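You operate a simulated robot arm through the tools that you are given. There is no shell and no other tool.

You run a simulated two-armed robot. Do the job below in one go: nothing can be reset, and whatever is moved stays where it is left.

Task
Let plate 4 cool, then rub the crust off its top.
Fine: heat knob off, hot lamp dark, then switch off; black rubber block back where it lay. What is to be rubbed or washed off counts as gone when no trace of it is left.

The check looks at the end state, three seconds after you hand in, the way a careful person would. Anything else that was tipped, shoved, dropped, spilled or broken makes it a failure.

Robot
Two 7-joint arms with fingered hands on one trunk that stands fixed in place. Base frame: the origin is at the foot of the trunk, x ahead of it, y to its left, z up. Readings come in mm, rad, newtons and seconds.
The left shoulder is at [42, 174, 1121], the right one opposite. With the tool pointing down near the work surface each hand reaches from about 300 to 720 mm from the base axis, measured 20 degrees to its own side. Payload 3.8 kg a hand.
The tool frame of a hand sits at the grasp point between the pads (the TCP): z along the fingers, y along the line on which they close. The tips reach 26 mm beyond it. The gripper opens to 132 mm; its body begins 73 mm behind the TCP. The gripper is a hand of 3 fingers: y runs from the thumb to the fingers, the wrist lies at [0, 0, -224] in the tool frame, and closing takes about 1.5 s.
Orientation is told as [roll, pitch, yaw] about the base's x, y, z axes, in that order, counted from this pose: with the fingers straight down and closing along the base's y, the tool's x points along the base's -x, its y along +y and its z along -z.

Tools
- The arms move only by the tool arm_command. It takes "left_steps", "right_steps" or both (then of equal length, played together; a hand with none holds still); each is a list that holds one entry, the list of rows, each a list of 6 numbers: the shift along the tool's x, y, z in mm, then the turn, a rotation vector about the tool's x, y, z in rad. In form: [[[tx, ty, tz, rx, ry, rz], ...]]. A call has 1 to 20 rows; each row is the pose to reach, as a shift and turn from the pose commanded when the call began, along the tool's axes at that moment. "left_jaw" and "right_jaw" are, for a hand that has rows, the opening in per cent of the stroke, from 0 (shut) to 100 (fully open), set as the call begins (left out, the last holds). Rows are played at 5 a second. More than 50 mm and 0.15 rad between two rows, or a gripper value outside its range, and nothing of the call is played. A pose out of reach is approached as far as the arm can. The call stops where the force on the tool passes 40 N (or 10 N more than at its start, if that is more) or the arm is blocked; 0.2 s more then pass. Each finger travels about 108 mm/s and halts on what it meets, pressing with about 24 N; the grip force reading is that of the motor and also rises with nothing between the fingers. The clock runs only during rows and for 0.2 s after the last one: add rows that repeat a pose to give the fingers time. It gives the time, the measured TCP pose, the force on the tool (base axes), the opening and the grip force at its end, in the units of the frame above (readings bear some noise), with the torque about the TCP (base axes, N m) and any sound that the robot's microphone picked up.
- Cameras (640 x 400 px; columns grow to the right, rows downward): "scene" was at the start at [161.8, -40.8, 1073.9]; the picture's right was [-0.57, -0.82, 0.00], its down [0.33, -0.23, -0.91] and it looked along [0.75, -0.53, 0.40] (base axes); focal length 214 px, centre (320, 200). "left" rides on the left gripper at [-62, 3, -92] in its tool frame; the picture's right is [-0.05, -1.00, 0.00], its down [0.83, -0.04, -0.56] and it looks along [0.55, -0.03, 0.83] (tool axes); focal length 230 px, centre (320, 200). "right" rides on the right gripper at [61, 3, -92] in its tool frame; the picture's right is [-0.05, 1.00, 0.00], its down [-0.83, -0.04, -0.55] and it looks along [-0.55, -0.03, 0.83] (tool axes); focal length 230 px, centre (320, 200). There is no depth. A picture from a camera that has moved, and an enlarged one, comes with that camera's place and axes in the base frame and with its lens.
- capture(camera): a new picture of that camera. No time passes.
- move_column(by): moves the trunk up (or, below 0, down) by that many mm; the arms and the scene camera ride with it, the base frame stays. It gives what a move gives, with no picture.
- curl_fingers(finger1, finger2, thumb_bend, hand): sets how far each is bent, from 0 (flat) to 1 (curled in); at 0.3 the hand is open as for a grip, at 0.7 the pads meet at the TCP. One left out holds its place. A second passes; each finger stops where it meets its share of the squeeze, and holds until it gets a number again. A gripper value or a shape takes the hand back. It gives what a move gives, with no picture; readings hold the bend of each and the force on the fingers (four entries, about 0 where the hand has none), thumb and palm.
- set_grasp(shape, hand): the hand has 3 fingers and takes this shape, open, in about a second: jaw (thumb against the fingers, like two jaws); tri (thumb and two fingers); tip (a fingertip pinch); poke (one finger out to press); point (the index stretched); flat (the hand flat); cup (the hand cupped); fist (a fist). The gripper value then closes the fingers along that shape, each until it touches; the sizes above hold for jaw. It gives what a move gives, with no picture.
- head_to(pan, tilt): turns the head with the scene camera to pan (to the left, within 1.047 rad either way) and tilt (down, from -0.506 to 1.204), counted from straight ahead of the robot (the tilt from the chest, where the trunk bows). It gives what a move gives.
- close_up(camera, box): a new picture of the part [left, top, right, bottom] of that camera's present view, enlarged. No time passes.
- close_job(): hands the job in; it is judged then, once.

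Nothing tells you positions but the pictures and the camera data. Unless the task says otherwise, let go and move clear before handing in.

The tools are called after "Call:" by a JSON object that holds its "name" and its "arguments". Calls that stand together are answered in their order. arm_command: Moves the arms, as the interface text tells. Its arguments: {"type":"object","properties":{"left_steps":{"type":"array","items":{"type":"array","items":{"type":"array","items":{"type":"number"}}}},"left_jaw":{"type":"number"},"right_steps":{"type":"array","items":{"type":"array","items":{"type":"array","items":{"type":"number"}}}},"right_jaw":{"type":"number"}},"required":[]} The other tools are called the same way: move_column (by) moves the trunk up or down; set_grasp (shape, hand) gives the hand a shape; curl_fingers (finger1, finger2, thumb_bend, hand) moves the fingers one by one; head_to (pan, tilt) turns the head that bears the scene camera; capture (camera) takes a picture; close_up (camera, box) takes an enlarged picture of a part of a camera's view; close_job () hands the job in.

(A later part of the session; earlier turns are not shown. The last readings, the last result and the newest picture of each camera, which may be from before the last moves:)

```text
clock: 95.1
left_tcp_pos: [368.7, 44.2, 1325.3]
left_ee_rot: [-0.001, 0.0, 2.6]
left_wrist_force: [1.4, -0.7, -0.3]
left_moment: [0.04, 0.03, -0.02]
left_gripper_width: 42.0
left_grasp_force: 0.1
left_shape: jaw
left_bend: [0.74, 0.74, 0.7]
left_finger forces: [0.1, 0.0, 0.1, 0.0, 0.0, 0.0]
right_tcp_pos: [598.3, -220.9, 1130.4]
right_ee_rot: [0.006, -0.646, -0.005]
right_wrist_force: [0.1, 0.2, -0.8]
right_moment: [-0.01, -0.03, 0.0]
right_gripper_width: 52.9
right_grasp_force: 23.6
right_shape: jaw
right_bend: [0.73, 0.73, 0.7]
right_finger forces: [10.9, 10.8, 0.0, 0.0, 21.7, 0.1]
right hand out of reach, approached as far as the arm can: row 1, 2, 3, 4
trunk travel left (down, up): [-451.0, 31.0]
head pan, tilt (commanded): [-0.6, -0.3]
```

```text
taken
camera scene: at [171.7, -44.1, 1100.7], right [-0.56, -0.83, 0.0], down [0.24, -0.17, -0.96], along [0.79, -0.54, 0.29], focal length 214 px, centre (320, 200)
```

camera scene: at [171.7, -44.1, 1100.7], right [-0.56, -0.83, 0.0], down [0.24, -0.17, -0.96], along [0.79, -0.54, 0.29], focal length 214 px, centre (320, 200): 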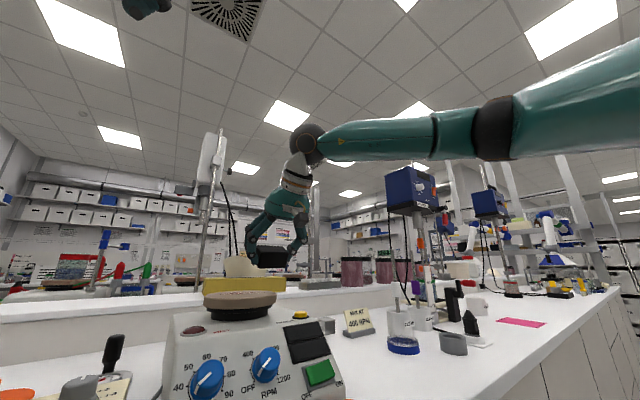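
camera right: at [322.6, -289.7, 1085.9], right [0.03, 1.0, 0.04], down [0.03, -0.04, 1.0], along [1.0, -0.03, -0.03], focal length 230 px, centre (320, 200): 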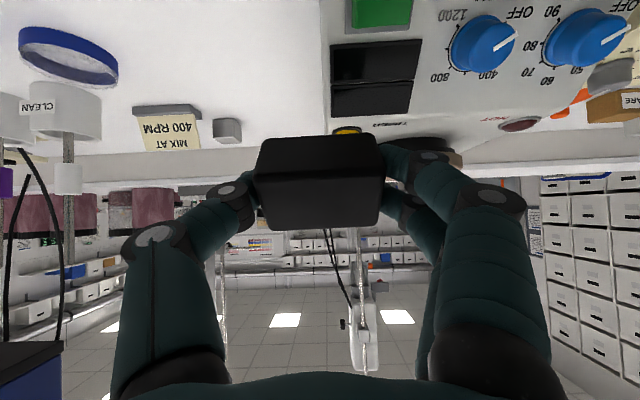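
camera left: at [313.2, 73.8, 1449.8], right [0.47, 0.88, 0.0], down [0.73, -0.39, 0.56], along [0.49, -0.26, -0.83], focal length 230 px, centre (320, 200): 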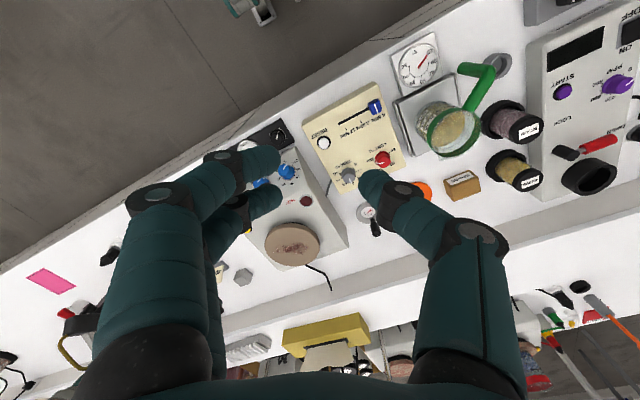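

Call:
{"name": "arm_command", "arguments": {"right_steps": [[[25, -5, -10, 0, -0.1, 0], [50, -10, -20, 0, -0.2, 0], [74, -14, -31, 0, -0.3, 0], [74, -14, -31, 0, -0.3, 0]]]}}

Call:
{"name": "move_column", "arguments": {"by": 30}}

Call:
{"name": "arm_command", "arguments": {"right_steps": [[[10, 10, 20, 0, 0, 0], [20, 20, 40, 0, 0, 0], [20, 20, 40, 0, 0, 0]]]}}

```text
clock: 96.1
left_tcp_pos: [368.5, 46.7, 1325.6]
left_ee_rot: [0.0, 0.002, 2.599]
left_wrist_force: [-0.4, 0.8, -0.4]
left_moment: [0.01, 0.0, 0.06]
left_gripper_width: 41.8
left_grasp_force: 0.2
left_shape: jaw
left_bend: [0.74, 0.74, 0.7]
left_finger forces: [0.1, 0.0, 0.0, 0.0, 0.0, 0.0]
right_tcp_pos: [520.0, -233.6, 1112.7]
right_ee_rot: [0.004, -0.952, -0.006]
right_wrist_force: [0.0, 0.0, -1.0]
right_moment: [-0.02, 0.01, 0.0]
right_gripper_width: 52.8
right_grasp_force: 24.3
right_shape: jaw
right_bend: [0.73, 0.73, 0.7]
right_finger forces: [10.8, 10.8, 0.0, 0.0, 21.6, 0.0]
trunk travel left (down, up): [-451.0, 31.0]
head pan, tilt (commanded): [-0.6, -0.3]
```

```text
clock: 96.8
left_tcp_pos: [368.1, 45.3, 1355.1]
left_ee_rot: [0.002, -0.002, 2.601]
left_wrist_force: [0.2, 0.0, 0.4]
left_moment: [0.0, 0.05, -0.01]
left_gripper_width: 42.1
left_grasp_force: 0.0
left_shape: jaw
left_bend: [0.74, 0.74, 0.7]
left_finger forces: [0.0, 0.0, 0.0, 0.0, 0.1, 0.0]
right_tcp_pos: [519.7, -234.3, 1139.8]
right_ee_rot: [0.005, -0.947, -0.007]
right_wrist_force: [0.0, -0.1, -0.8]
right_moment: [0.0, 0.0, -0.01]
right_gripper_width: 53.0
right_grasp_force: 24.7
right_shape: jaw
right_bend: [0.73, 0.73, 0.7]
right_finger forces: [10.7, 10.8, 0.0, 0.0, 21.6, 0.1]
trunk travel left (down, up): [-481.0, 1.0]
head pan, tilt (commanded): [-0.6, -0.3]
```

```text
clock: 97.6
left_tcp_pos: [368.0, 45.3, 1356.6]
left_ee_rot: [0.0, 0.003, 2.601]
left_wrist_force: [-0.9, 0.1, 0.2]
left_moment: [-0.01, -0.01, 0.02]
left_gripper_width: 41.9
left_grasp_force: 0.1
left_shape: jaw
left_bend: [0.74, 0.74, 0.7]
left_finger forces: [0.0, 0.1, 0.0, 0.0, 0.0, 0.0]
right_tcp_pos: [548.1, -224.8, 1123.6]
right_ee_rot: [-0.001, -0.942, 0.005]
right_wrist_force: [-1.8, -0.4, -0.7]
right_moment: [0.01, 0.0, 0.02]
right_gripper_width: 52.7
right_grasp_force: 23.8
right_shape: jaw
right_bend: [0.73, 0.73, 0.7]
right_finger forces: [10.8, 10.8, 0.1, 0.1, 21.6, 0.0]
right hand out of reach, approached as far as the arm can: row 1, 2, 3
trunk travel left (down, up): [-481.0, 1.0]
head pan, tilt (commanded): [-0.6, -0.3]
```

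The trunk up makes it worse, so low-and-inward postures are what it cannot do from this elbow branch. I'll return the right arm to its starting posture (trunk back down too) and try the approach that worked for the left arm: tilting while moving in.

Call:
{"name": "arm_command", "arguments": {"right_steps": [[[2, -5, -16, 0, 0, 0], [3.5, -10, -32, 0, 0, 0], [3.5, -10, -32, 0, 0, 0]]]}}

Call:
{"name": "move_column", "arguments": {"by": -56}}

Call:
{"name": "capture", "arguments": {"camera": "right"}}

```text
clock: 98.4
left_tcp_pos: [367.6, 44.6, 1356.1]
left_ee_rot: [-0.002, -0.001, 2.602]
left_wrist_force: [1.0, 0.4, -0.1]
left_moment: [0.0, 0.01, 0.03]
left_gripper_width: 41.9
left_grasp_force: 0.1
left_shape: jaw
left_bend: [0.74, 0.74, 0.7]
left_finger forces: [0.0, 0.1, 0.1, 0.0, 0.1, 0.1]
right_tcp_pos: [520.0, -234.8, 1140.3]
right_ee_rot: [0.006, -0.948, -0.006]
right_wrist_force: [-0.2, 0.2, -1.6]
right_moment: [0.0, 0.01, 0.04]
right_gripper_width: 52.9
right_grasp_force: 23.9
right_shape: jaw
right_bend: [0.73, 0.73, 0.7]
right_finger forces: [10.7, 10.8, 0.0, 0.0, 21.6, 0.0]
trunk travel left (down, up): [-481.0, 1.0]
head pan, tilt (commanded): [-0.6, -0.3]
```

```text
clock: 99.4
left_tcp_pos: [367.1, 45.8, 1301.9]
left_ee_rot: [0.0, 0.002, 2.6]
left_wrist_force: [0.4, 0.6, -0.1]
left_moment: [0.01, 0.02, -0.02]
left_gripper_width: 42.0
left_grasp_force: 0.0
left_shape: jaw
left_bend: [0.74, 0.74, 0.7]
left_finger forces: [0.0, 0.1, 0.0, 0.0, 0.0, 0.0]
right_tcp_pos: [521.5, -234.7, 1083.9]
right_ee_rot: [0.005, -0.949, -0.005]
right_wrist_force: [0.3, 0.3, -0.3]
right_moment: [-0.03, 0.04, -0.03]
right_gripper_width: 52.9
right_grasp_force: 24.3
right_shape: jaw
right_bend: [0.73, 0.73, 0.7]
right_finger forces: [10.8, 10.6, 0.0, 0.0, 21.5, 0.0]
trunk travel left (down, up): [-425.0, 57.0]
head pan, tilt (commanded): [-0.6, -0.3]
```

```text
taken
camera right: at [410.2, -229.2, 1087.5], right [0.03, 1.0, 0.04], down [0.03, -0.05, 1.0], along [1.0, -0.03, -0.03], focal length 230 px, centre (320, 200)
```

right: 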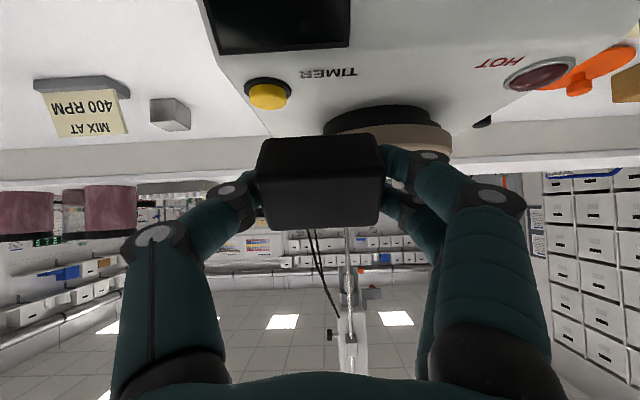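

Next I test yawing the steeply tilted hand left by 0.5 rad, which puts the wrist further right and back where the arm has room, and advance over the plate at a safe height.

Call:
{"name": "arm_command", "arguments": {"right_steps": [[[-8, 0, -6, -0.102, 0, -0.073], [-16, 0, -12, -0.203, 0, -0.146], [-24, 0, -18, -0.305, 0, -0.219], [-32.5, 0, -23.3, -0.4065, 0, -0.2915], [-32.5, 0, -23.3, -0.4065, 0, -0.2915]]]}}

Call:
{"name": "capture", "arguments": {"camera": "right"}}

```text
clock: 100.6
left_tcp_pos: [367.6, 44.3, 1300.2]
left_ee_rot: [0.0, 0.0, 2.601]
left_wrist_force: [0.7, -0.7, 0.0]
left_moment: [0.01, 0.02, -0.01]
left_gripper_width: 41.9
left_grasp_force: 0.0
left_shape: jaw
left_bend: [0.74, 0.74, 0.7]
left_finger forces: [0.1, 0.1, 0.1, 0.1, 0.0, 0.0]
right_tcp_pos: [522.5, -233.8, 1123.5]
right_ee_rot: [0.006, -0.95, 0.493]
right_wrist_force: [-0.2, -0.7, -1.3]
right_moment: [0.01, -0.01, 0.04]
right_gripper_width: 52.7
right_grasp_force: 24.2
right_shape: jaw
right_bend: [0.73, 0.73, 0.7]
right_finger forces: [10.8, 10.7, 0.0, 0.1, 21.5, 0.0]
trunk travel left (down, up): [-425.0, 57.0]
head pan, tilt (commanded): [-0.6, -0.3]
```

```text
taken
camera right: at [423.3, -282.6, 1126.4], right [-0.45, 0.89, 0.05], down [0.05, -0.03, 1.0], along [0.89, 0.45, -0.03], focal length 230 px, centre (320, 200)
```

right: 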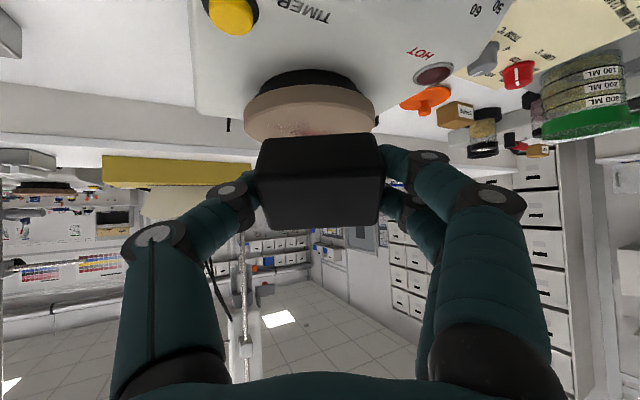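

Call:
{"name": "arm_command", "arguments": {"right_steps": [[[-23.6, -0.5, 32.8, 0, 0, 0], [-47.1, -1, 65.7, 0, 0, 0], [-70.7, -1.5, 98.5, 0, 0, 0], [-70.7, -1.5, 98.5, 0, 0, 0]]]}}

Call:
{"name": "arm_command", "arguments": {"right_steps": [[[-10, 0, 14, 0, 0, 0], [-20, 0, 28, 0, 0, 0], [-20, 0, 28, 0, 0, 0]]]}}

Call:
{"name": "capture", "arguments": {"camera": "left"}}

```text
clock: 101.6
left_tcp_pos: [368.7, 45.1, 1301.7]
left_ee_rot: [-0.001, 0.0, 2.601]
left_wrist_force: [-0.6, 0.1, -0.3]
left_moment: [0.03, -0.03, 0.02]
left_gripper_width: 42.0
left_grasp_force: 0.0
left_shape: jaw
left_bend: [0.74, 0.74, 0.7]
left_finger forces: [0.1, 0.0, 0.0, 0.0, 0.0, 0.0]
right_tcp_pos: [628.7, -178.4, 1125.1]
right_ee_rot: [0.002, -0.952, 0.494]
right_wrist_force: [-0.2, 0.3, -1.0]
right_moment: [0.01, -0.01, 0.0]
right_gripper_width: 52.7
right_grasp_force: 24.0
right_shape: jaw
right_bend: [0.73, 0.73, 0.7]
right_finger forces: [10.7, 10.6, 0.0, 0.1, 21.3, 0.0]
trunk travel left (down, up): [-425.0, 57.0]
head pan, tilt (commanded): [-0.6, -0.3]
```

```text
clock: 102.4
left_tcp_pos: [367.6, 45.4, 1300.0]
left_ee_rot: [0.001, -0.001, 2.601]
left_wrist_force: [0.5, 0.1, 0.1]
left_moment: [-0.01, 0.02, -0.01]
left_gripper_width: 41.6
left_grasp_force: 0.1
left_shape: jaw
left_bend: [0.74, 0.74, 0.7]
left_finger forces: [0.1, 0.1, 0.0, 0.1, 0.1, 0.0]
right_tcp_pos: [659.3, -161.2, 1123.7]
right_ee_rot: [0.002, -0.95, 0.495]
right_wrist_force: [-0.7, 0.3, -1.6]
right_moment: [0.0, 0.05, 0.0]
right_gripper_width: 52.7
right_grasp_force: 23.9
right_shape: jaw
right_bend: [0.73, 0.73, 0.7]
right_finger forces: [10.6, 10.6, 0.0, 0.1, 21.3, 0.0]
trunk travel left (down, up): [-425.0, 57.0]
head pan, tilt (commanded): [-0.6, -0.3]
```

```text
taken
camera left: at [313.3, 74.0, 1393.8], right [0.47, 0.88, 0.0], down [0.73, -0.39, 0.56], along [0.49, -0.26, -0.83], focal length 230 px, centre (320, 200)
```

left: 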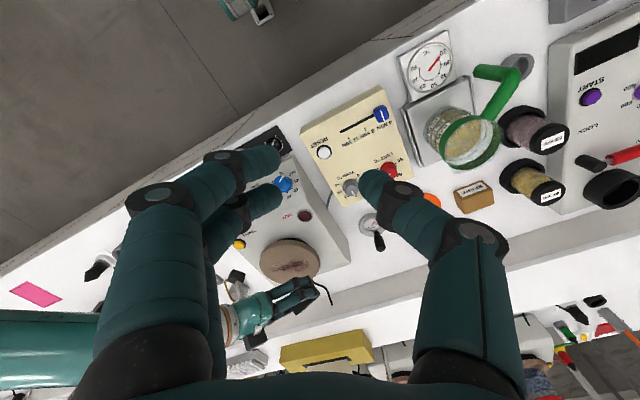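

With the 0.95 tilt and 0.5 yaw the hand reaches all over the plate. I check how much of the tilt can be given up here.

Call:
{"name": "arm_command", "arguments": {"right_steps": [[[10, 0, -10, 0, 0.07, 0], [10, 0, -10, 0, 0.14, 0], [10, 0, -10, 0, 0.2, 0]]]}}

Call:
{"name": "arm_command", "arguments": {"right_steps": [[[0, 0, 0, 0, 0.05, 0], [0, 0, 0, 0, 0.1, 0]]]}}

```text
clock: 103.2
left_tcp_pos: [368.6, 44.3, 1300.3]
left_ee_rot: [-0.001, 0.001, 2.6]
left_wrist_force: [-0.1, 0.3, -0.1]
left_moment: [0.02, 0.0, 0.0]
left_gripper_width: 42.0
left_grasp_force: 0.1
left_shape: jaw
left_bend: [0.74, 0.74, 0.7]
left_finger forces: [0.0, 0.1, 0.0, 0.0, 0.1, 0.0]
right_tcp_pos: [650.7, -180.5, 1125.7]
right_ee_rot: [0.004, -0.749, 0.494]
right_wrist_force: [1.2, -1.0, -0.3]
right_moment: [-0.01, -0.02, -0.02]
right_gripper_width: 52.5
right_grasp_force: 24.1
right_shape: jaw
right_bend: [0.73, 0.73, 0.7]
right_finger forces: [10.5, 10.5, 0.0, 0.1, 21.2, 0.0]
right hand out of reach, approached as far as the arm can: row 3
trunk travel left (down, up): [-425.0, 57.0]
head pan, tilt (commanded): [-0.6, -0.3]
```

```text
clock: 103.8
left_tcp_pos: [367.7, 44.8, 1301.3]
left_ee_rot: [0.001, 0.001, 2.6]
left_wrist_force: [0.2, 0.0, -0.2]
left_moment: [0.03, 0.0, -0.03]
left_gripper_width: 42.0
left_grasp_force: 0.1
left_shape: jaw
left_bend: [0.74, 0.74, 0.7]
left_finger forces: [0.0, 0.1, 0.1, 0.0, 0.1, 0.0]
right_tcp_pos: [649.6, -179.3, 1125.0]
right_ee_rot: [0.004, -0.75, 0.494]
right_wrist_force: [0.1, -1.2, -0.8]
right_moment: [-0.03, -0.01, 0.03]
right_gripper_width: 52.6
right_grasp_force: 23.7
right_shape: jaw
right_bend: [0.73, 0.73, 0.7]
right_finger forces: [10.7, 10.6, 0.0, 0.0, 21.3, 0.0]
right hand out of reach, approached as far as the arm can: row 1, 2
trunk travel left (down, up): [-425.0, 57.0]
head pan, tilt (commanded): [-0.6, -0.3]
```

Tilt 0.75–0.8 with yaw 0.5 is the least that reaches. So I'll put the block back on its spot, re-grip it with a 0.8 tilt (so it sits level at the plate), and come back this way. First I withdraw and return to the pick-up attitude.

Call:
{"name": "arm_command", "arguments": {"right_steps": [[[25, -11, -28, 0.084, 0, 0.09], [49, -22, -56, 0.169, 0, 0.181], [74, -34, -84, 0.253, 0, 0.272], [99, -45, -112, 0.337, 0, 0.362], [99, -45, -112, 0.337, 0, 0.362]]]}}

Call:
{"name": "arm_command", "arguments": {"right_steps": [[[5, -26, 1, 0, 0.137, 0], [10, -52, 2, 0, 0.275, 0], [16, -78, 3, 0, 0.412, 0], [21, -103, 3.6, 0, 0.55, 0], [21, -103, 3.6, 0, 0.55, 0]]]}}

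Call:
{"name": "capture", "arguments": {"camera": "right"}}

```text
clock: 105.0
left_tcp_pos: [368.9, 45.3, 1300.1]
left_ee_rot: [0.0, 0.001, 2.601]
left_wrist_force: [0.1, -0.1, 0.0]
left_moment: [-0.03, 0.03, 0.0]
left_gripper_width: 42.0
left_grasp_force: 0.0
left_shape: jaw
left_bend: [0.74, 0.74, 0.7]
left_finger forces: [0.0, 0.0, 0.1, 0.0, 0.1, 0.0]
right_tcp_pos: [539.6, -292.1, 1139.2]
right_ee_rot: [0.007, -0.747, -0.001]
right_wrist_force: [-0.5, 0.1, -1.1]
right_moment: [0.03, 0.01, -0.02]
right_gripper_width: 52.5
right_grasp_force: 24.1
right_shape: jaw
right_bend: [0.73, 0.73, 0.7]
right_finger forces: [10.5, 10.6, 0.1, 0.0, 21.3, 0.0]
trunk travel left (down, up): [-425.0, 57.0]
head pan, tilt (commanded): [-0.6, -0.3]
```

```text
clock: 106.2
left_tcp_pos: [367.1, 46.2, 1300.5]
left_ee_rot: [-0.002, 0.0, 2.6]
left_wrist_force: [-0.6, -0.3, -0.6]
left_moment: [0.0, 0.0, 0.02]
left_gripper_width: 41.7
left_grasp_force: 0.1
left_shape: jaw
left_bend: [0.74, 0.74, 0.7]
left_finger forces: [0.0, 0.1, 0.0, 0.0, 0.1, 0.1]
right_tcp_pos: [526.6, -397.4, 1123.7]
right_ee_rot: [0.004, -0.201, 0.004]
right_wrist_force: [0.2, 0.2, -0.6]
right_moment: [0.01, -0.04, 0.0]
right_gripper_width: 52.5
right_grasp_force: 24.1
right_shape: jaw
right_bend: [0.73, 0.73, 0.7]
right_finger forces: [10.5, 10.6, 0.0, 0.1, 21.3, 0.0]
trunk travel left (down, up): [-425.0, 57.0]
head pan, tilt (commanded): [-0.6, -0.3]
```

```text
taken
camera right: at [447.6, -392.4, 1201.2], right [0.05, 1.0, 0.01], down [0.71, -0.04, 0.71], along [0.71, -0.02, -0.71], focal length 230 px, centre (320, 200)
```

right: 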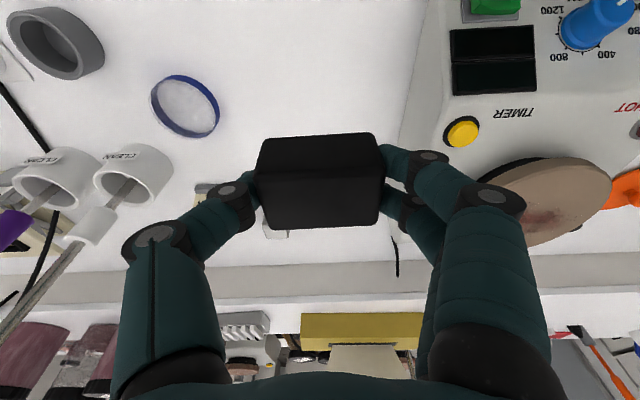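

The view matches the one after lifting, 4 mm off in y. I lower the block back onto its spot.

Call:
{"name": "arm_command", "arguments": {"right_steps": [[[0, 4, 0, 0, 0, 0], [8, 4, 40, 0, 0, 0], [16, 4, 80, 0, 0, 0], [24, 4, 120, 0, 0, 0], [31, 4, 155, 0, 0, 0], [36, 4, 180, 0, 0, 0], [36.9, 4, 184.3, 0, 0, 0], [36.9, 4, 184.3, 0, 0, 0]]]}}

Call:
{"name": "head_to", "arguments": {"pan": -0.4, "tilt": 0.2}}

Call:
{"name": "close_up", "arguments": {"camera": "scene", "box": [330, 130, 470, 230]}}

Call:
{"name": "capture", "arguments": {"camera": "right"}}

```text
clock: 108.0
left_tcp_pos: [369.0, 46.6, 1299.8]
left_ee_rot: [0.001, 0.0, 2.601]
left_wrist_force: [0.6, -0.1, -0.8]
left_moment: [-0.01, 0.02, -0.04]
left_gripper_width: 42.0
left_grasp_force: 0.0
left_shape: jaw
left_bend: [0.74, 0.74, 0.7]
left_finger forces: [0.0, 0.0, 0.0, 0.0, 0.0, 0.0]
right_tcp_pos: [528.3, -390.4, 933.1]
right_ee_rot: [0.003, -0.203, -0.001]
right_wrist_force: [0.5, 0.6, 1.6]
right_moment: [0.03, -0.01, -0.01]
right_gripper_width: 52.5
right_grasp_force: 24.3
right_shape: jaw
right_bend: [0.73, 0.73, 0.7]
right_finger forces: [10.9, 10.8, 0.0, 0.0, 22.0, 0.1]
trunk travel left (down, up): [-425.0, 57.0]
head pan, tilt (commanded): [-0.6, -0.3]
```

```text
clock: 108.9
left_tcp_pos: [367.7, 45.1, 1300.4]
left_ee_rot: [0.0, 0.0, 2.6]
left_wrist_force: [0.4, 0.2, 0.3]
left_moment: [-0.03, 0.03, 0.02]
left_gripper_width: 42.0
left_grasp_force: 0.1
left_shape: jaw
left_bend: [0.74, 0.74, 0.7]
left_finger forces: [0.1, 0.0, 0.1, 0.0, 0.0, 0.1]
right_tcp_pos: [528.6, -391.4, 933.2]
right_ee_rot: [0.004, -0.198, 0.002]
right_wrist_force: [1.7, 0.1, 1.2]
right_moment: [0.05, -0.02, -0.05]
right_gripper_width: 52.3
right_grasp_force: 23.7
right_shape: jaw
right_bend: [0.73, 0.73, 0.7]
right_finger forces: [11.0, 10.8, 0.0, 0.0, 21.9, 0.0]
trunk travel left (down, up): [-425.0, 57.0]
head pan, tilt (commanded): [-0.4, 0.201]
```

```text
4.00 times, centred on (400, 180) of scene
camera zoom: at [188.5, -35.6, 1021.2], right [-0.39, -0.92, 0.0], down [-0.18, 0.08, -0.98], along [0.9, -0.38, -0.2], focal length 858 px, centre (0, 280)
```

zoom: 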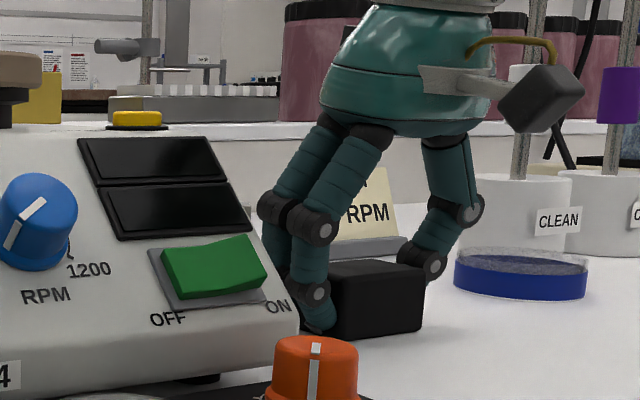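

```text
taken
camera right: at [449.6, -386.4, 1011.4], right [0.05, 1.0, 0.01], down [0.7, -0.04, 0.71], along [0.71, -0.02, -0.71], focal length 230 px, centre (320, 200)
```

right: 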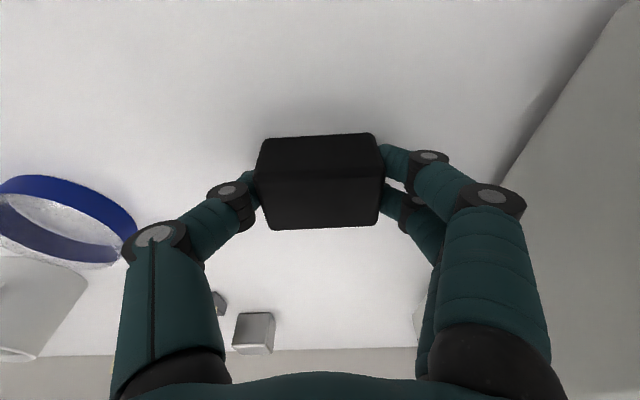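

The block stands back on the bench within a couple of mm. I release it, rise, tilt the hand to 0.8 and come down again for the re-grip.

Call:
{"name": "arm_command", "arguments": {"right_steps": [[[0, 0, 0, 0, 0, 0], [0, 0, 0, 0, 0, 0], [0, 0, 0, 0, 0, 0], [-5, 0, -24, 0, 0, 0], [-10, 0, -49, 0, 0, 0], [-16, 0, -78, 0, 0, 0], [-16, 0, -78, 0, 0, 0]]], "right_jaw": 80}}

Call:
{"name": "arm_command", "arguments": {"right_steps": [[[1, 0, 0, 0, -0.12, 0], [3, 0, 0, 0, -0.24, 0], [4, 0, -1, 0, -0.36, 0], [6, 0, -1, 0, -0.48, 0], [7, 0, -1, 0, -0.6, 0], [7, 0, -1, 0, -0.6, 0]]]}}

Call:
{"name": "capture", "arguments": {"camera": "right"}}

Call:
{"name": "close_up", "arguments": {"camera": "scene", "box": [330, 130, 470, 230]}}

```text
clock: 110.5
left_tcp_pos: [367.9, 45.1, 1301.1]
left_ee_rot: [0.0, 0.0, 2.601]
left_wrist_force: [0.7, -0.4, 0.3]
left_moment: [-0.01, -0.01, 0.01]
left_gripper_width: 41.9
left_grasp_force: 0.1
left_shape: jaw
left_bend: [0.74, 0.74, 0.7]
left_finger forces: [0.0, 0.0, 0.0, 0.0, 0.0, 0.0]
right_tcp_pos: [524.8, -393.3, 1015.1]
right_ee_rot: [0.004, -0.199, 0.002]
right_wrist_force: [-1.0, -0.5, -0.3]
right_moment: [-0.01, -0.03, -0.01]
right_gripper_width: 105.0
right_grasp_force: 0.1
right_shape: jaw
right_bend: [0.59, 0.59, 0.56]
right_finger forces: [0.1, 0.0, 0.0, 0.0, 0.0, 0.1]
trunk travel left (down, up): [-425.0, 57.0]
head pan, tilt (commanded): [-0.4, 0.201]
```

```text
clock: 111.9
left_tcp_pos: [368.8, 47.9, 1300.6]
left_ee_rot: [0.002, 0.003, 2.6]
left_wrist_force: [-0.7, 0.7, -0.3]
left_moment: [-0.03, 0.0, -0.03]
left_gripper_width: 41.7
left_grasp_force: 0.2
left_shape: jaw
left_bend: [0.74, 0.74, 0.7]
left_finger forces: [0.0, 0.1, 0.0, 0.0, 0.0, 0.1]
right_tcp_pos: [519.5, -388.6, 1014.3]
right_ee_rot: [0.007, -0.798, 0.001]
right_wrist_force: [0.0, 0.1, -0.2]
right_moment: [0.03, 0.03, -0.04]
right_gripper_width: 105.3
right_grasp_force: 0.0
right_shape: jaw
right_bend: [0.59, 0.59, 0.56]
right_finger forces: [0.0, 0.1, 0.0, 0.0, 0.1, 0.0]
trunk travel left (down, up): [-425.0, 57.0]
head pan, tilt (commanded): [-0.4, 0.201]
```

```text
taken
camera right: at [410.0, -384.8, 1034.9], right [0.03, 1.0, 0.04], down [0.18, -0.05, 0.98], along [0.98, -0.02, -0.18], focal length 230 px, centre (320, 200)
```

right: 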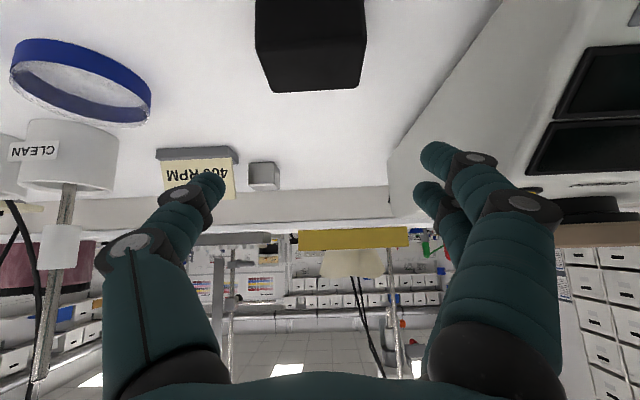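

```text
4.00 times, centred on (400, 180) of scene
camera zoom: at [189.0, -34.1, 1021.1], right [-0.39, -0.92, 0.0], down [-0.18, 0.08, -0.98], along [0.9, -0.38, -0.2], focal length 858 px, centre (0, 280)
```

zoom: 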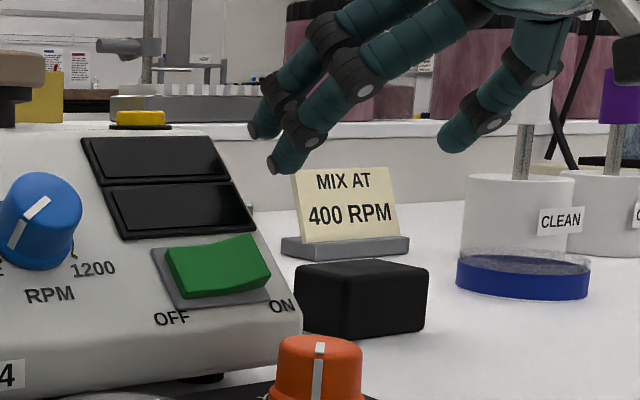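

Call:
{"name": "arm_command", "arguments": {"right_steps": [[[14, 0, 16, 0, 0, 0], [28, 0, 32, 0, 0, 0], [43, 0, 47.5, 0, 0, 0], [43, 0, 47.5, 0, 0, 0]]]}}

Call:
{"name": "capture", "arguments": {"camera": "right"}}

Call:
{"name": "close_up", "arguments": {"camera": "scene", "box": [330, 130, 470, 230]}}

```text
clock: 112.9
left_tcp_pos: [366.9, 46.0, 1299.4]
left_ee_rot: [0.0, 0.002, 2.602]
left_wrist_force: [-1.6, 0.1, 0.0]
left_moment: [0.0, 0.02, 0.01]
left_gripper_width: 42.2
left_grasp_force: 0.1
left_shape: jaw
left_bend: [0.74, 0.74, 0.7]
left_finger forces: [0.1, 0.1, 0.0, 0.1, 0.1, 0.0]
right_tcp_pos: [525.2, -390.4, 950.5]
right_ee_rot: [0.004, -0.8, -0.001]
right_wrist_force: [-0.1, 0.1, 0.5]
right_moment: [-0.02, 0.02, -0.03]
right_gripper_width: 105.4
right_grasp_force: 0.0
right_shape: jaw
right_bend: [0.59, 0.59, 0.56]
right_finger forces: [0.1, 0.1, 0.0, 0.0, 0.0, 0.1]
trunk travel left (down, up): [-425.0, 57.0]
head pan, tilt (commanded): [-0.4, 0.201]
```

```text
taken
camera right: at [415.7, -385.8, 970.6], right [0.03, 1.0, 0.04], down [0.18, -0.05, 0.98], along [0.98, -0.03, -0.18], focal length 230 px, centre (320, 200)
```

right: 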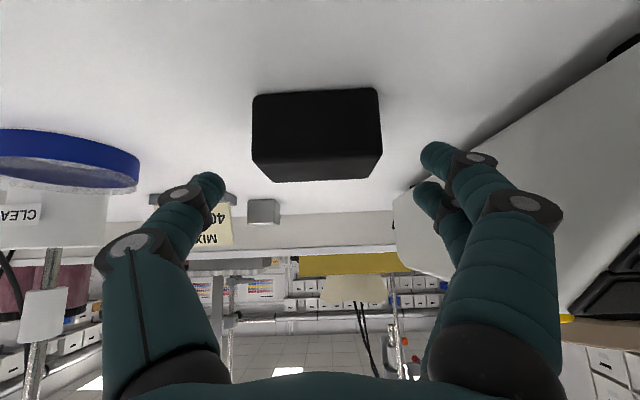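

```text
4.00 times, centred on (400, 180) of scene
camera zoom: at [188.4, -35.2, 1021.2], right [-0.39, -0.92, 0.0], down [-0.18, 0.08, -0.98], along [0.9, -0.38, -0.2], focal length 858 px, centre (0, 280)
```

zoom: 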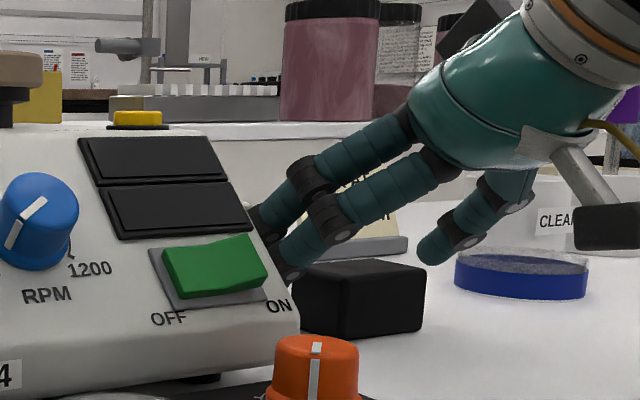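

Call:
{"name": "arm_command", "arguments": {"right_steps": [[[5, 0, 5, 0, 0, 0], [9.5, 0, 9.3, 0, 0, 0], [11, 0, 10.7, 0, 0, 0], [11, 0, 10.7, 0, 0, 0]]]}}

Call:
{"name": "arm_command", "arguments": {"right_steps": [[[0.7, 0, 0.7, 0, 0, 0], [1.4, 0, 1.4, 0, 0, 0]]]}}

Call:
{"name": "capture", "arguments": {"camera": "right"}}

Call:
{"name": "close_up", "arguments": {"camera": "scene", "box": [370, 165, 440, 215]}}

```text
clock: 113.9
left_tcp_pos: [368.3, 44.9, 1300.9]
left_ee_rot: [0.0, -0.001, 2.601]
left_wrist_force: [0.6, 0.4, 0.0]
left_moment: [0.04, -0.03, 0.01]
left_gripper_width: 42.1
left_grasp_force: 0.0
left_shape: jaw
left_bend: [0.74, 0.74, 0.7]
left_finger forces: [0.0, 0.1, 0.0, 0.0, 0.1, 0.1]
right_tcp_pos: [524.2, -390.0, 934.4]
right_ee_rot: [0.002, -0.799, -0.001]
right_wrist_force: [0.2, -0.8, -0.1]
right_moment: [-0.02, -0.02, 0.0]
right_gripper_width: 105.4
right_grasp_force: 0.1
right_shape: jaw
right_bend: [0.59, 0.59, 0.56]
right_finger forces: [0.1, 0.0, 0.0, 0.0, 0.0, 0.0]
trunk travel left (down, up): [-425.0, 57.0]
head pan, tilt (commanded): [-0.4, 0.201]
```

```text
clock: 114.5
left_tcp_pos: [368.1, 45.6, 1299.8]
left_ee_rot: [0.0, 0.001, 2.6]
left_wrist_force: [0.2, -0.1, -0.1]
left_moment: [0.02, 0.02, -0.04]
left_gripper_width: 42.1
left_grasp_force: 0.1
left_shape: jaw
left_bend: [0.74, 0.74, 0.7]
left_finger forces: [0.0, 0.0, 0.1, 0.1, 0.0, 0.0]
right_tcp_pos: [523.7, -388.8, 932.0]
right_ee_rot: [0.004, -0.8, -0.001]
right_wrist_force: [0.6, 0.7, -0.1]
right_moment: [-0.02, 0.02, -0.02]
right_gripper_width: 105.0
right_grasp_force: 0.2
right_shape: jaw
right_bend: [0.59, 0.59, 0.56]
right_finger forces: [0.1, 0.1, 0.1, 0.0, 0.1, 0.1]
trunk travel left (down, up): [-425.0, 57.0]
head pan, tilt (commanded): [-0.4, 0.201]
```

```text
taken
camera right: at [414.2, -385.7, 953.0], right [0.03, 1.0, 0.04], down [0.18, -0.05, 0.98], along [0.98, -0.03, -0.18], focal length 230 px, centre (320, 200)
```

right: 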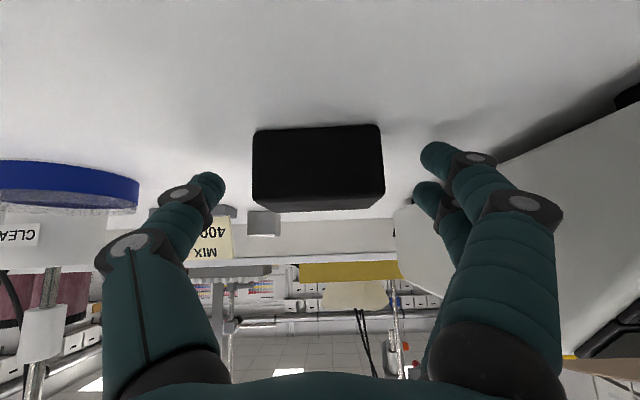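

```text
8.00 times, centred on (405, 190) of scene
camera zoom: at [188.5, -35.6, 1021.1], right [-0.39, -0.92, 0.0], down [-0.18, 0.08, -0.98], along [0.9, -0.38, -0.2], focal length 1716 px, centre (-360, 280)
```

zoom: 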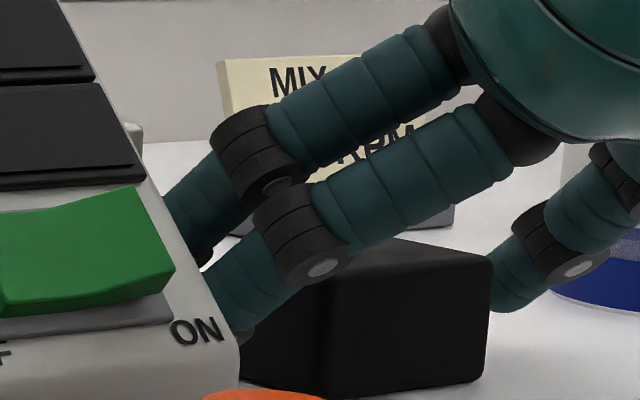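

No table contact yet. I go 1.5 mm lower and close on the block.

Call:
{"name": "arm_command", "arguments": {"right_steps": [[[1.1, 0, 1.05, 0, 0, 0], [1.1, 0, 1.05, 0, 0, 0]]]}}

Call:
{"name": "arm_command", "arguments": {"right_steps": [[[0, 0, 0, 0, 0, 0], [0, 0, 0, 0, 0, 0], [0, 0, 0, 0, 0, 0], [0, 0, 0, 0, 0, 0], [0, 0, 0, 0, 0, 0]]], "right_jaw": 15}}

Call:
{"name": "capture", "arguments": {"camera": "right"}}

Call:
{"name": "close_up", "arguments": {"camera": "scene", "box": [370, 165, 440, 215]}}

```text
clock: 115.1
left_tcp_pos: [368.1, 45.7, 1301.8]
left_ee_rot: [0.002, -0.001, 2.6]
left_wrist_force: [0.7, -0.3, 0.4]
left_moment: [0.01, 0.01, 0.0]
left_gripper_width: 41.9
left_grasp_force: 0.0
left_shape: jaw
left_bend: [0.74, 0.74, 0.7]
left_finger forces: [0.0, 0.1, 0.1, 0.1, 0.0, 0.0]
right_tcp_pos: [523.1, -390.9, 930.0]
right_ee_rot: [0.003, -0.799, -0.002]
right_wrist_force: [-0.1, 0.6, 0.7]
right_moment: [-0.02, 0.03, 0.01]
right_gripper_width: 105.5
right_grasp_force: 0.0
right_shape: jaw
right_bend: [0.59, 0.59, 0.56]
right_finger forces: [0.1, 0.1, 0.0, 0.0, 0.0, 0.1]
trunk travel left (down, up): [-425.0, 57.0]
head pan, tilt (commanded): [-0.4, 0.201]
```

```text
clock: 116.3
left_tcp_pos: [368.3, 44.5, 1299.2]
left_ee_rot: [0.002, -0.001, 2.6]
left_wrist_force: [0.6, -0.8, -0.4]
left_moment: [0.03, 0.01, -0.02]
left_gripper_width: 41.9
left_grasp_force: 0.1
left_shape: jaw
left_bend: [0.74, 0.74, 0.7]
left_finger forces: [0.1, 0.0, 0.0, 0.0, 0.0, 0.1]
right_tcp_pos: [523.3, -389.5, 932.0]
right_ee_rot: [0.005, -0.799, 0.002]
right_wrist_force: [-0.1, -0.4, -0.4]
right_moment: [-0.02, -0.01, -0.01]
right_gripper_width: 53.6
right_grasp_force: 24.4
right_shape: jaw
right_bend: [0.73, 0.73, 0.7]
right_finger forces: [10.8, 10.9, 0.0, 0.1, 21.8, 0.0]
trunk travel left (down, up): [-425.0, 57.0]
head pan, tilt (commanded): [-0.4, 0.201]
```

```text
taken
camera right: at [414.2, -385.9, 951.1], right [0.03, 1.0, 0.04], down [0.18, -0.05, 0.98], along [0.98, -0.03, -0.18], focal length 230 px, centre (320, 200)
```

right: 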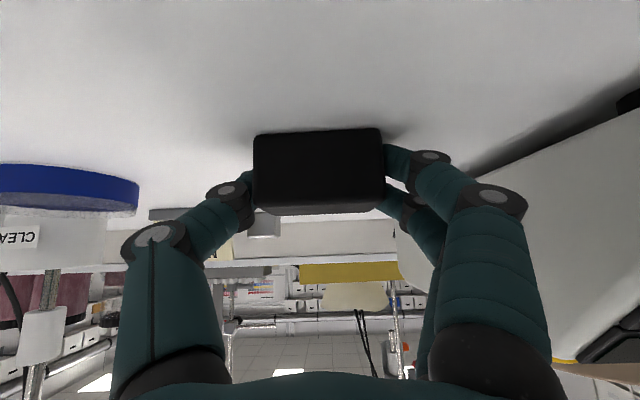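

```text
8.00 times, centred on (405, 190) of scene
camera zoom: at [188.6, -35.6, 1021.1], right [-0.39, -0.92, 0.0], down [-0.18, 0.08, -0.98], along [0.9, -0.38, -0.2], focal length 1716 px, centre (-360, 280)
```

zoom: 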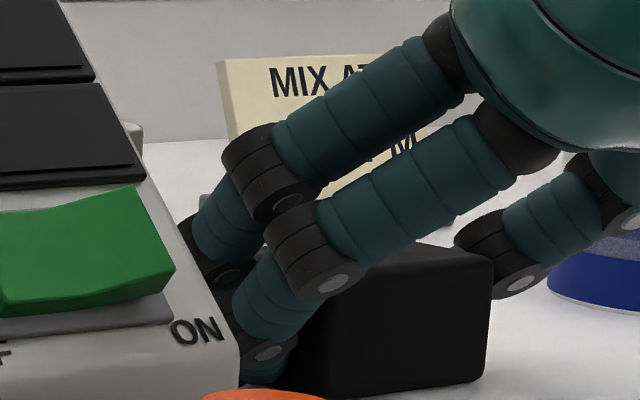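

A good three-point grip with the 0.8 tilt. I lift, then swing over with yaw 0.5 toward the plate.

Call:
{"name": "arm_command", "arguments": {"right_steps": [[[-14, 0, -14, 0, 0, 0], [-43, 0, -42, 0, 0, 0], [-72, 0, -70, 0, 0, 0], [-100, 0, -98, 0, 0, 0], [-125, 0, -122, 0, 0, 0], [-143, 0, -139.4, 0, 0, 0], [-143, 0, -139.4, 0, 0, 0]]]}}

Call:
{"name": "capture", "arguments": {"camera": "right"}}

Call:
{"name": "arm_command", "arguments": {"right_steps": [[[-7, 32, 7, -0.09, 0, -0.087], [-14, 65, 14, -0.18, 0, -0.175], [-21, 97, 21, -0.269, 0, -0.262], [-28, 130, 28.7, -0.359, 0, -0.349], [-28, 130, 28.7, -0.359, 0, -0.349]]]}}

Call:
{"name": "capture", "arguments": {"camera": "right"}}

Call:
{"name": "capture", "arguments": {"camera": "scene"}}

```text
clock: 117.9
left_tcp_pos: [369.7, 43.9, 1300.4]
left_ee_rot: [0.0, 0.0, 2.601]
left_wrist_force: [0.3, -0.4, -0.4]
left_moment: [0.0, -0.01, 0.02]
left_gripper_width: 41.7
left_grasp_force: 0.2
left_shape: jaw
left_bend: [0.74, 0.74, 0.7]
left_finger forces: [0.1, 0.0, 0.0, 0.0, 0.1, 0.0]
right_tcp_pos: [522.4, -389.9, 1129.0]
right_ee_rot: [0.004, -0.799, -0.001]
right_wrist_force: [0.0, -0.7, -1.1]
right_moment: [-0.02, -0.01, 0.0]
right_gripper_width: 53.7
right_grasp_force: 24.2
right_shape: jaw
right_bend: [0.73, 0.73, 0.7]
right_finger forces: [10.8, 10.8, 0.0, 0.0, 21.7, 0.0]
trunk travel left (down, up): [-425.0, 57.0]
head pan, tilt (commanded): [-0.4, 0.201]
```

```text
taken
camera right: at [413.1, -386.8, 1150.3], right [0.03, 1.0, 0.04], down [0.18, -0.05, 0.98], along [0.98, -0.03, -0.18], focal length 230 px, centre (320, 200)
```

right: 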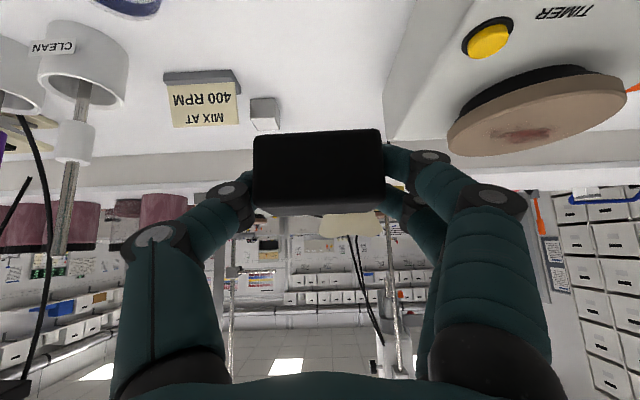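

```text
clock: 119.1
left_tcp_pos: [367.5, 44.3, 1300.9]
left_ee_rot: [0.001, 0.0, 2.602]
left_wrist_force: [0.0, 0.2, 0.0]
left_moment: [-0.01, 0.01, 0.03]
left_gripper_width: 41.9
left_grasp_force: 0.1
left_shape: jaw
left_bend: [0.74, 0.74, 0.7]
left_finger forces: [0.0, 0.0, 0.1, 0.0, 0.0, 0.0]
right_tcp_pos: [564.6, -259.8, 1130.5]
right_ee_rot: [0.004, -0.802, 0.501]
right_wrist_force: [-0.4, 0.5, -0.2]
right_moment: [-0.01, -0.01, 0.0]
right_gripper_width: 53.7
right_grasp_force: 23.7
right_shape: jaw
right_bend: [0.73, 0.73, 0.7]
right_finger forces: [10.8, 10.9, 0.0, 0.1, 21.9, 0.0]
trunk travel left (down, up): [-425.0, 57.0]
head pan, tilt (commanded): [-0.4, 0.201]
```

```text
taken
camera right: at [467.2, -308.4, 1150.5], right [-0.45, 0.89, 0.04], down [0.18, 0.05, 0.98], along [0.87, 0.45, -0.18], focal length 230 px, centre (320, 200)
```

right: 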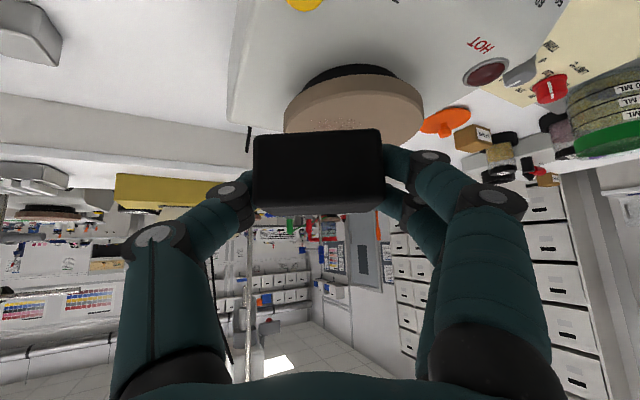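

```text
taken
camera scene: at [188.3, -35.9, 1021.2], right [-0.39, -0.92, 0.0], down [-0.18, 0.08, -0.98], along [0.9, -0.38, -0.2], focal length 214 px, centre (320, 200)
```

scene: 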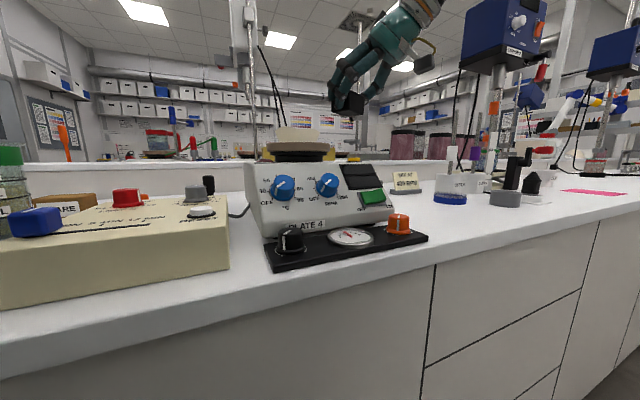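

Call:
{"name": "arm_command", "arguments": {"right_steps": [[[-22, 12, 22, 0, 0, 0], [-44, 23, 45, 0, 0, 0], [-65.3, 35.2, 67.3, 0, 0, 0], [-65.3, 35.2, 67.3, 0, 0, 0]]]}}

Call:
{"name": "arm_command", "arguments": {"right_steps": [[[14, 0, 14, 0, 0, 0], [28.7, 0, 27.9, 0, 0, 0], [28.7, 0, 27.9, 0, 0, 0]]]}}

Call:
{"name": "capture", "arguments": {"camera": "left"}}

Call:
{"name": "close_up", "arguments": {"camera": "scene", "box": [230, 90, 370, 180]}}

```text
clock: 120.1
left_tcp_pos: [367.2, 45.5, 1300.5]
left_ee_rot: [0.001, -0.001, 2.6]
left_wrist_force: [0.7, -0.4, 0.1]
left_moment: [-0.01, 0.0, -0.01]
left_gripper_width: 41.9
left_grasp_force: 0.0
left_shape: jaw
left_bend: [0.74, 0.74, 0.7]
left_finger forces: [0.1, 0.0, 0.0, 0.0, 0.0, 0.0]
right_tcp_pos: [629.4, -183.9, 1130.8]
right_ee_rot: [0.003, -0.799, 0.501]
right_wrist_force: [-0.3, -0.3, -0.8]
right_moment: [0.03, -0.03, 0.04]
right_gripper_width: 53.5
right_grasp_force: 24.2
right_shape: jaw
right_bend: [0.73, 0.73, 0.7]
right_finger forces: [10.9, 10.9, 0.0, 0.0, 21.7, 0.0]
trunk travel left (down, up): [-425.0, 57.0]
head pan, tilt (commanded): [-0.4, 0.201]
```

```text
clock: 120.9
left_tcp_pos: [367.2, 44.9, 1300.4]
left_ee_rot: [-0.002, 0.0, 2.6]
left_wrist_force: [0.8, -0.7, 0.6]
left_moment: [-0.02, -0.01, 0.03]
left_gripper_width: 42.0
left_grasp_force: 0.2
left_shape: jaw
left_bend: [0.74, 0.74, 0.7]
left_finger forces: [0.0, 0.1, 0.0, 0.1, 0.0, 0.0]
right_tcp_pos: [629.8, -183.9, 1090.2]
right_ee_rot: [0.002, -0.8, 0.5]
right_wrist_force: [0.2, -0.2, 0.1]
right_moment: [-0.02, 0.01, -0.01]
right_gripper_width: 53.5
right_grasp_force: 23.9
right_shape: jaw
right_bend: [0.73, 0.73, 0.7]
right_finger forces: [10.8, 10.9, 0.1, 0.1, 21.7, 0.0]
trunk travel left (down, up): [-425.0, 57.0]
head pan, tilt (commanded): [-0.4, 0.201]
```

```text
taken
camera left: at [313.5, 74.0, 1393.8], right [0.47, 0.88, 0.0], down [0.73, -0.39, 0.56], along [0.49, -0.26, -0.83], focal length 230 px, centre (320, 200)
```

left: 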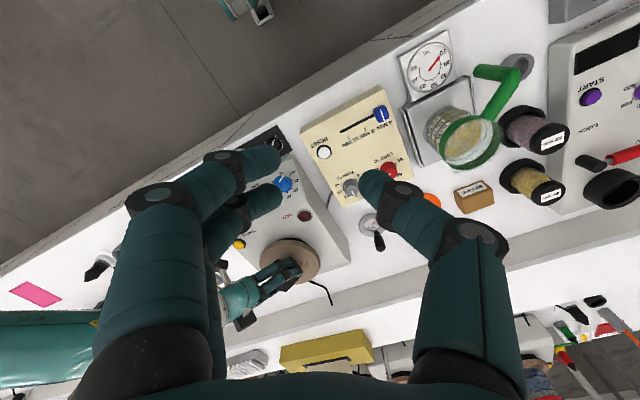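

```text
4.44 times, centred on (300, 135) of scene
camera zoom: at [188.5, -35.5, 1021.2], right [-0.39, -0.92, 0.0], down [-0.18, 0.08, -0.98], along [0.9, -0.38, -0.2], focal length 953 px, centre (409, 489)
```

zoom: 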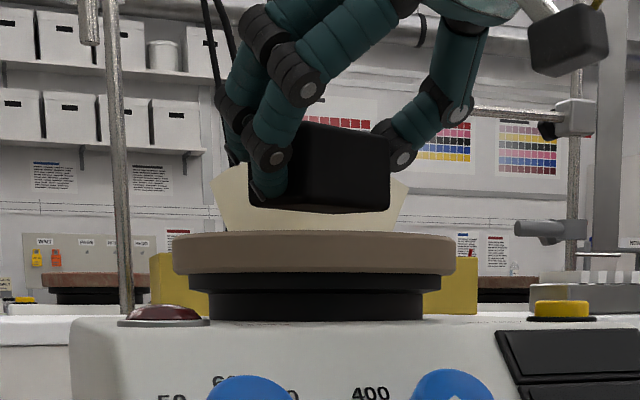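

The block hovers level about 10 mm above the plate. I lower it in small steps until it touches.

Call:
{"name": "arm_command", "arguments": {"right_steps": [[[1.4, 0, 1.4, 0, 0, 0], [2.9, 0, 2.8, 0, 0, 0], [4.3, 0, 4.2, 0, 0, 0], [5, 0, 4.9, 0, 0, 0]]]}}

Call:
{"name": "arm_command", "arguments": {"right_steps": [[[0.7, 0, 0.7, 0, 0, 0], [1.4, 0, 1.4, 0, 0, 0], [1.4, 0, 1.4, 0, 0, 0]]]}}

Call:
{"name": "close_up", "arguments": {"camera": "scene", "box": [230, 90, 370, 180]}}

```text
clock: 121.9
left_tcp_pos: [367.5, 45.1, 1300.0]
left_ee_rot: [0.001, 0.001, 2.6]
left_wrist_force: [-0.1, 0.4, -0.2]
left_moment: [-0.01, 0.02, 0.0]
left_gripper_width: 41.8
left_grasp_force: 0.1
left_shape: jaw
left_bend: [0.74, 0.74, 0.7]
left_finger forces: [0.0, 0.0, 0.0, 0.1, 0.1, 0.1]
right_tcp_pos: [629.0, -185.2, 1083.1]
right_ee_rot: [0.004, -0.803, 0.501]
right_wrist_force: [-0.1, -0.2, -1.5]
right_moment: [0.0, 0.03, 0.0]
right_gripper_width: 53.5
right_grasp_force: 24.2
right_shape: jaw
right_bend: [0.73, 0.73, 0.7]
right_finger forces: [10.9, 10.8, 0.0, 0.0, 21.7, 0.0]
trunk travel left (down, up): [-425.0, 57.0]
head pan, tilt (commanded): [-0.4, 0.201]
```

```text
clock: 122.7
left_tcp_pos: [368.2, 45.4, 1300.4]
left_ee_rot: [0.0, 0.001, 2.601]
left_wrist_force: [0.7, 0.2, -0.2]
left_moment: [0.0, -0.03, 0.0]
left_gripper_width: 41.9
left_grasp_force: 0.0
left_shape: jaw
left_bend: [0.74, 0.74, 0.7]
left_finger forces: [0.0, 0.1, 0.0, 0.0, 0.0, 0.0]
right_tcp_pos: [628.6, -184.8, 1081.3]
right_ee_rot: [0.003, -0.801, 0.501]
right_wrist_force: [0.5, 0.7, -0.5]
right_moment: [-0.01, 0.05, 0.02]
right_gripper_width: 53.4
right_grasp_force: 24.1
right_shape: jaw
right_bend: [0.73, 0.73, 0.7]
right_finger forces: [11.0, 10.9, 0.0, 0.1, 21.7, 0.0]
trunk travel left (down, up): [-425.0, 57.0]
head pan, tilt (commanded): [-0.4, 0.201]
```

```text
4.44 times, centred on (300, 135) of scene
camera zoom: at [188.6, -35.6, 1021.1], right [-0.39, -0.92, 0.0], down [-0.18, 0.08, -0.98], along [0.9, -0.38, -0.2], focal length 953 px, centre (409, 489)
```

zoom: 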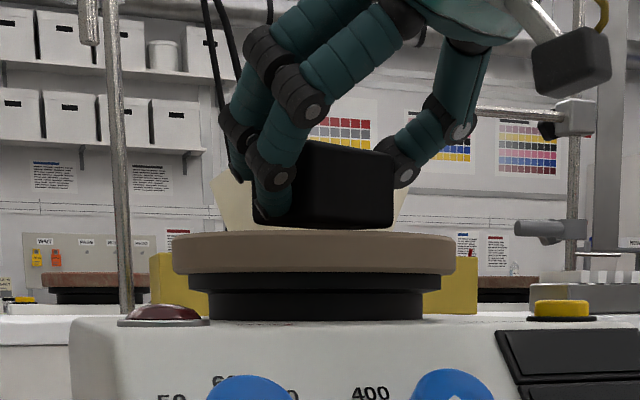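

Call:
{"name": "arm_command", "arguments": {"right_steps": [[[0.7, 0, 0.7, 0, 0, 0], [1.4, 0, 1.4, 0, 0, 0], [1.4, 0, 1.4, 0, 0, 0]]]}}

Call:
{"name": "arm_command", "arguments": {"right_steps": [[[0.7, 0, 0.7, 0, 0, 0], [0.7, 0, 0.7, 0, 0, 0]]]}}

Call:
{"name": "close_up", "arguments": {"camera": "scene", "box": [230, 90, 370, 180]}}

```text
clock: 123.5
left_tcp_pos: [368.6, 45.9, 1300.5]
left_ee_rot: [0.0, 0.0, 2.6]
left_wrist_force: [-0.2, 0.4, 0.1]
left_moment: [0.03, 0.01, 0.01]
left_gripper_width: 42.0
left_grasp_force: 0.1
left_shape: jaw
left_bend: [0.74, 0.74, 0.7]
left_finger forces: [0.0, 0.1, 0.1, 0.0, 0.1, 0.0]
right_tcp_pos: [629.3, -186.1, 1079.0]
right_ee_rot: [0.004, -0.8, 0.501]
right_wrist_force: [-0.3, 0.1, -0.5]
right_moment: [-0.02, -0.01, 0.0]
right_gripper_width: 53.6
right_grasp_force: 23.7
right_shape: jaw
right_bend: [0.73, 0.73, 0.7]
right_finger forces: [10.9, 10.9, 0.0, 0.0, 21.6, 0.0]
trunk travel left (down, up): [-425.0, 57.0]
head pan, tilt (commanded): [-0.4, 0.201]
```

```text
clock: 124.1
left_tcp_pos: [367.8, 44.2, 1300.1]
left_ee_rot: [0.001, 0.001, 2.601]
left_wrist_force: [0.2, -0.4, -0.6]
left_moment: [0.03, -0.05, -0.03]
left_gripper_width: 41.8
left_grasp_force: 0.1
left_shape: jaw
left_bend: [0.74, 0.74, 0.7]
left_finger forces: [0.1, 0.0, 0.0, 0.1, 0.1, 0.0]
right_tcp_pos: [629.0, -184.7, 1078.3]
right_ee_rot: [0.004, -0.801, 0.502]
right_wrist_force: [0.0, 0.2, -1.1]
right_moment: [-0.01, 0.03, 0.0]
right_gripper_width: 53.6
right_grasp_force: 23.8
right_shape: jaw
right_bend: [0.73, 0.73, 0.7]
right_finger forces: [10.9, 10.9, 0.1, 0.0, 21.7, 0.0]
trunk travel left (down, up): [-425.0, 57.0]
head pan, tilt (commanded): [-0.4, 0.201]
```

```text
4.44 times, centred on (300, 135) of scene
camera zoom: at [188.6, -35.6, 1021.1], right [-0.39, -0.92, 0.0], down [-0.18, 0.08, -0.98], along [0.9, -0.38, -0.2], focal length 953 px, centre (409, 489)
```

zoom: 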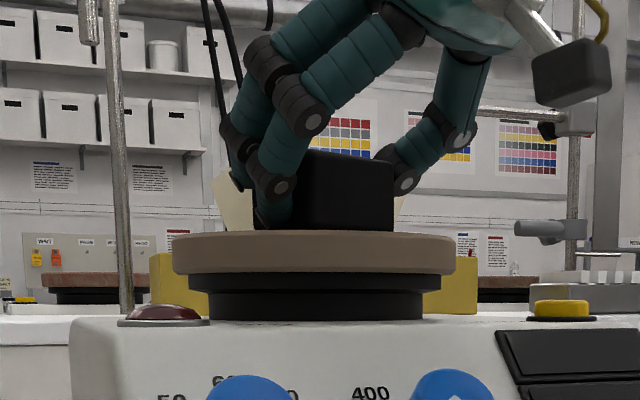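

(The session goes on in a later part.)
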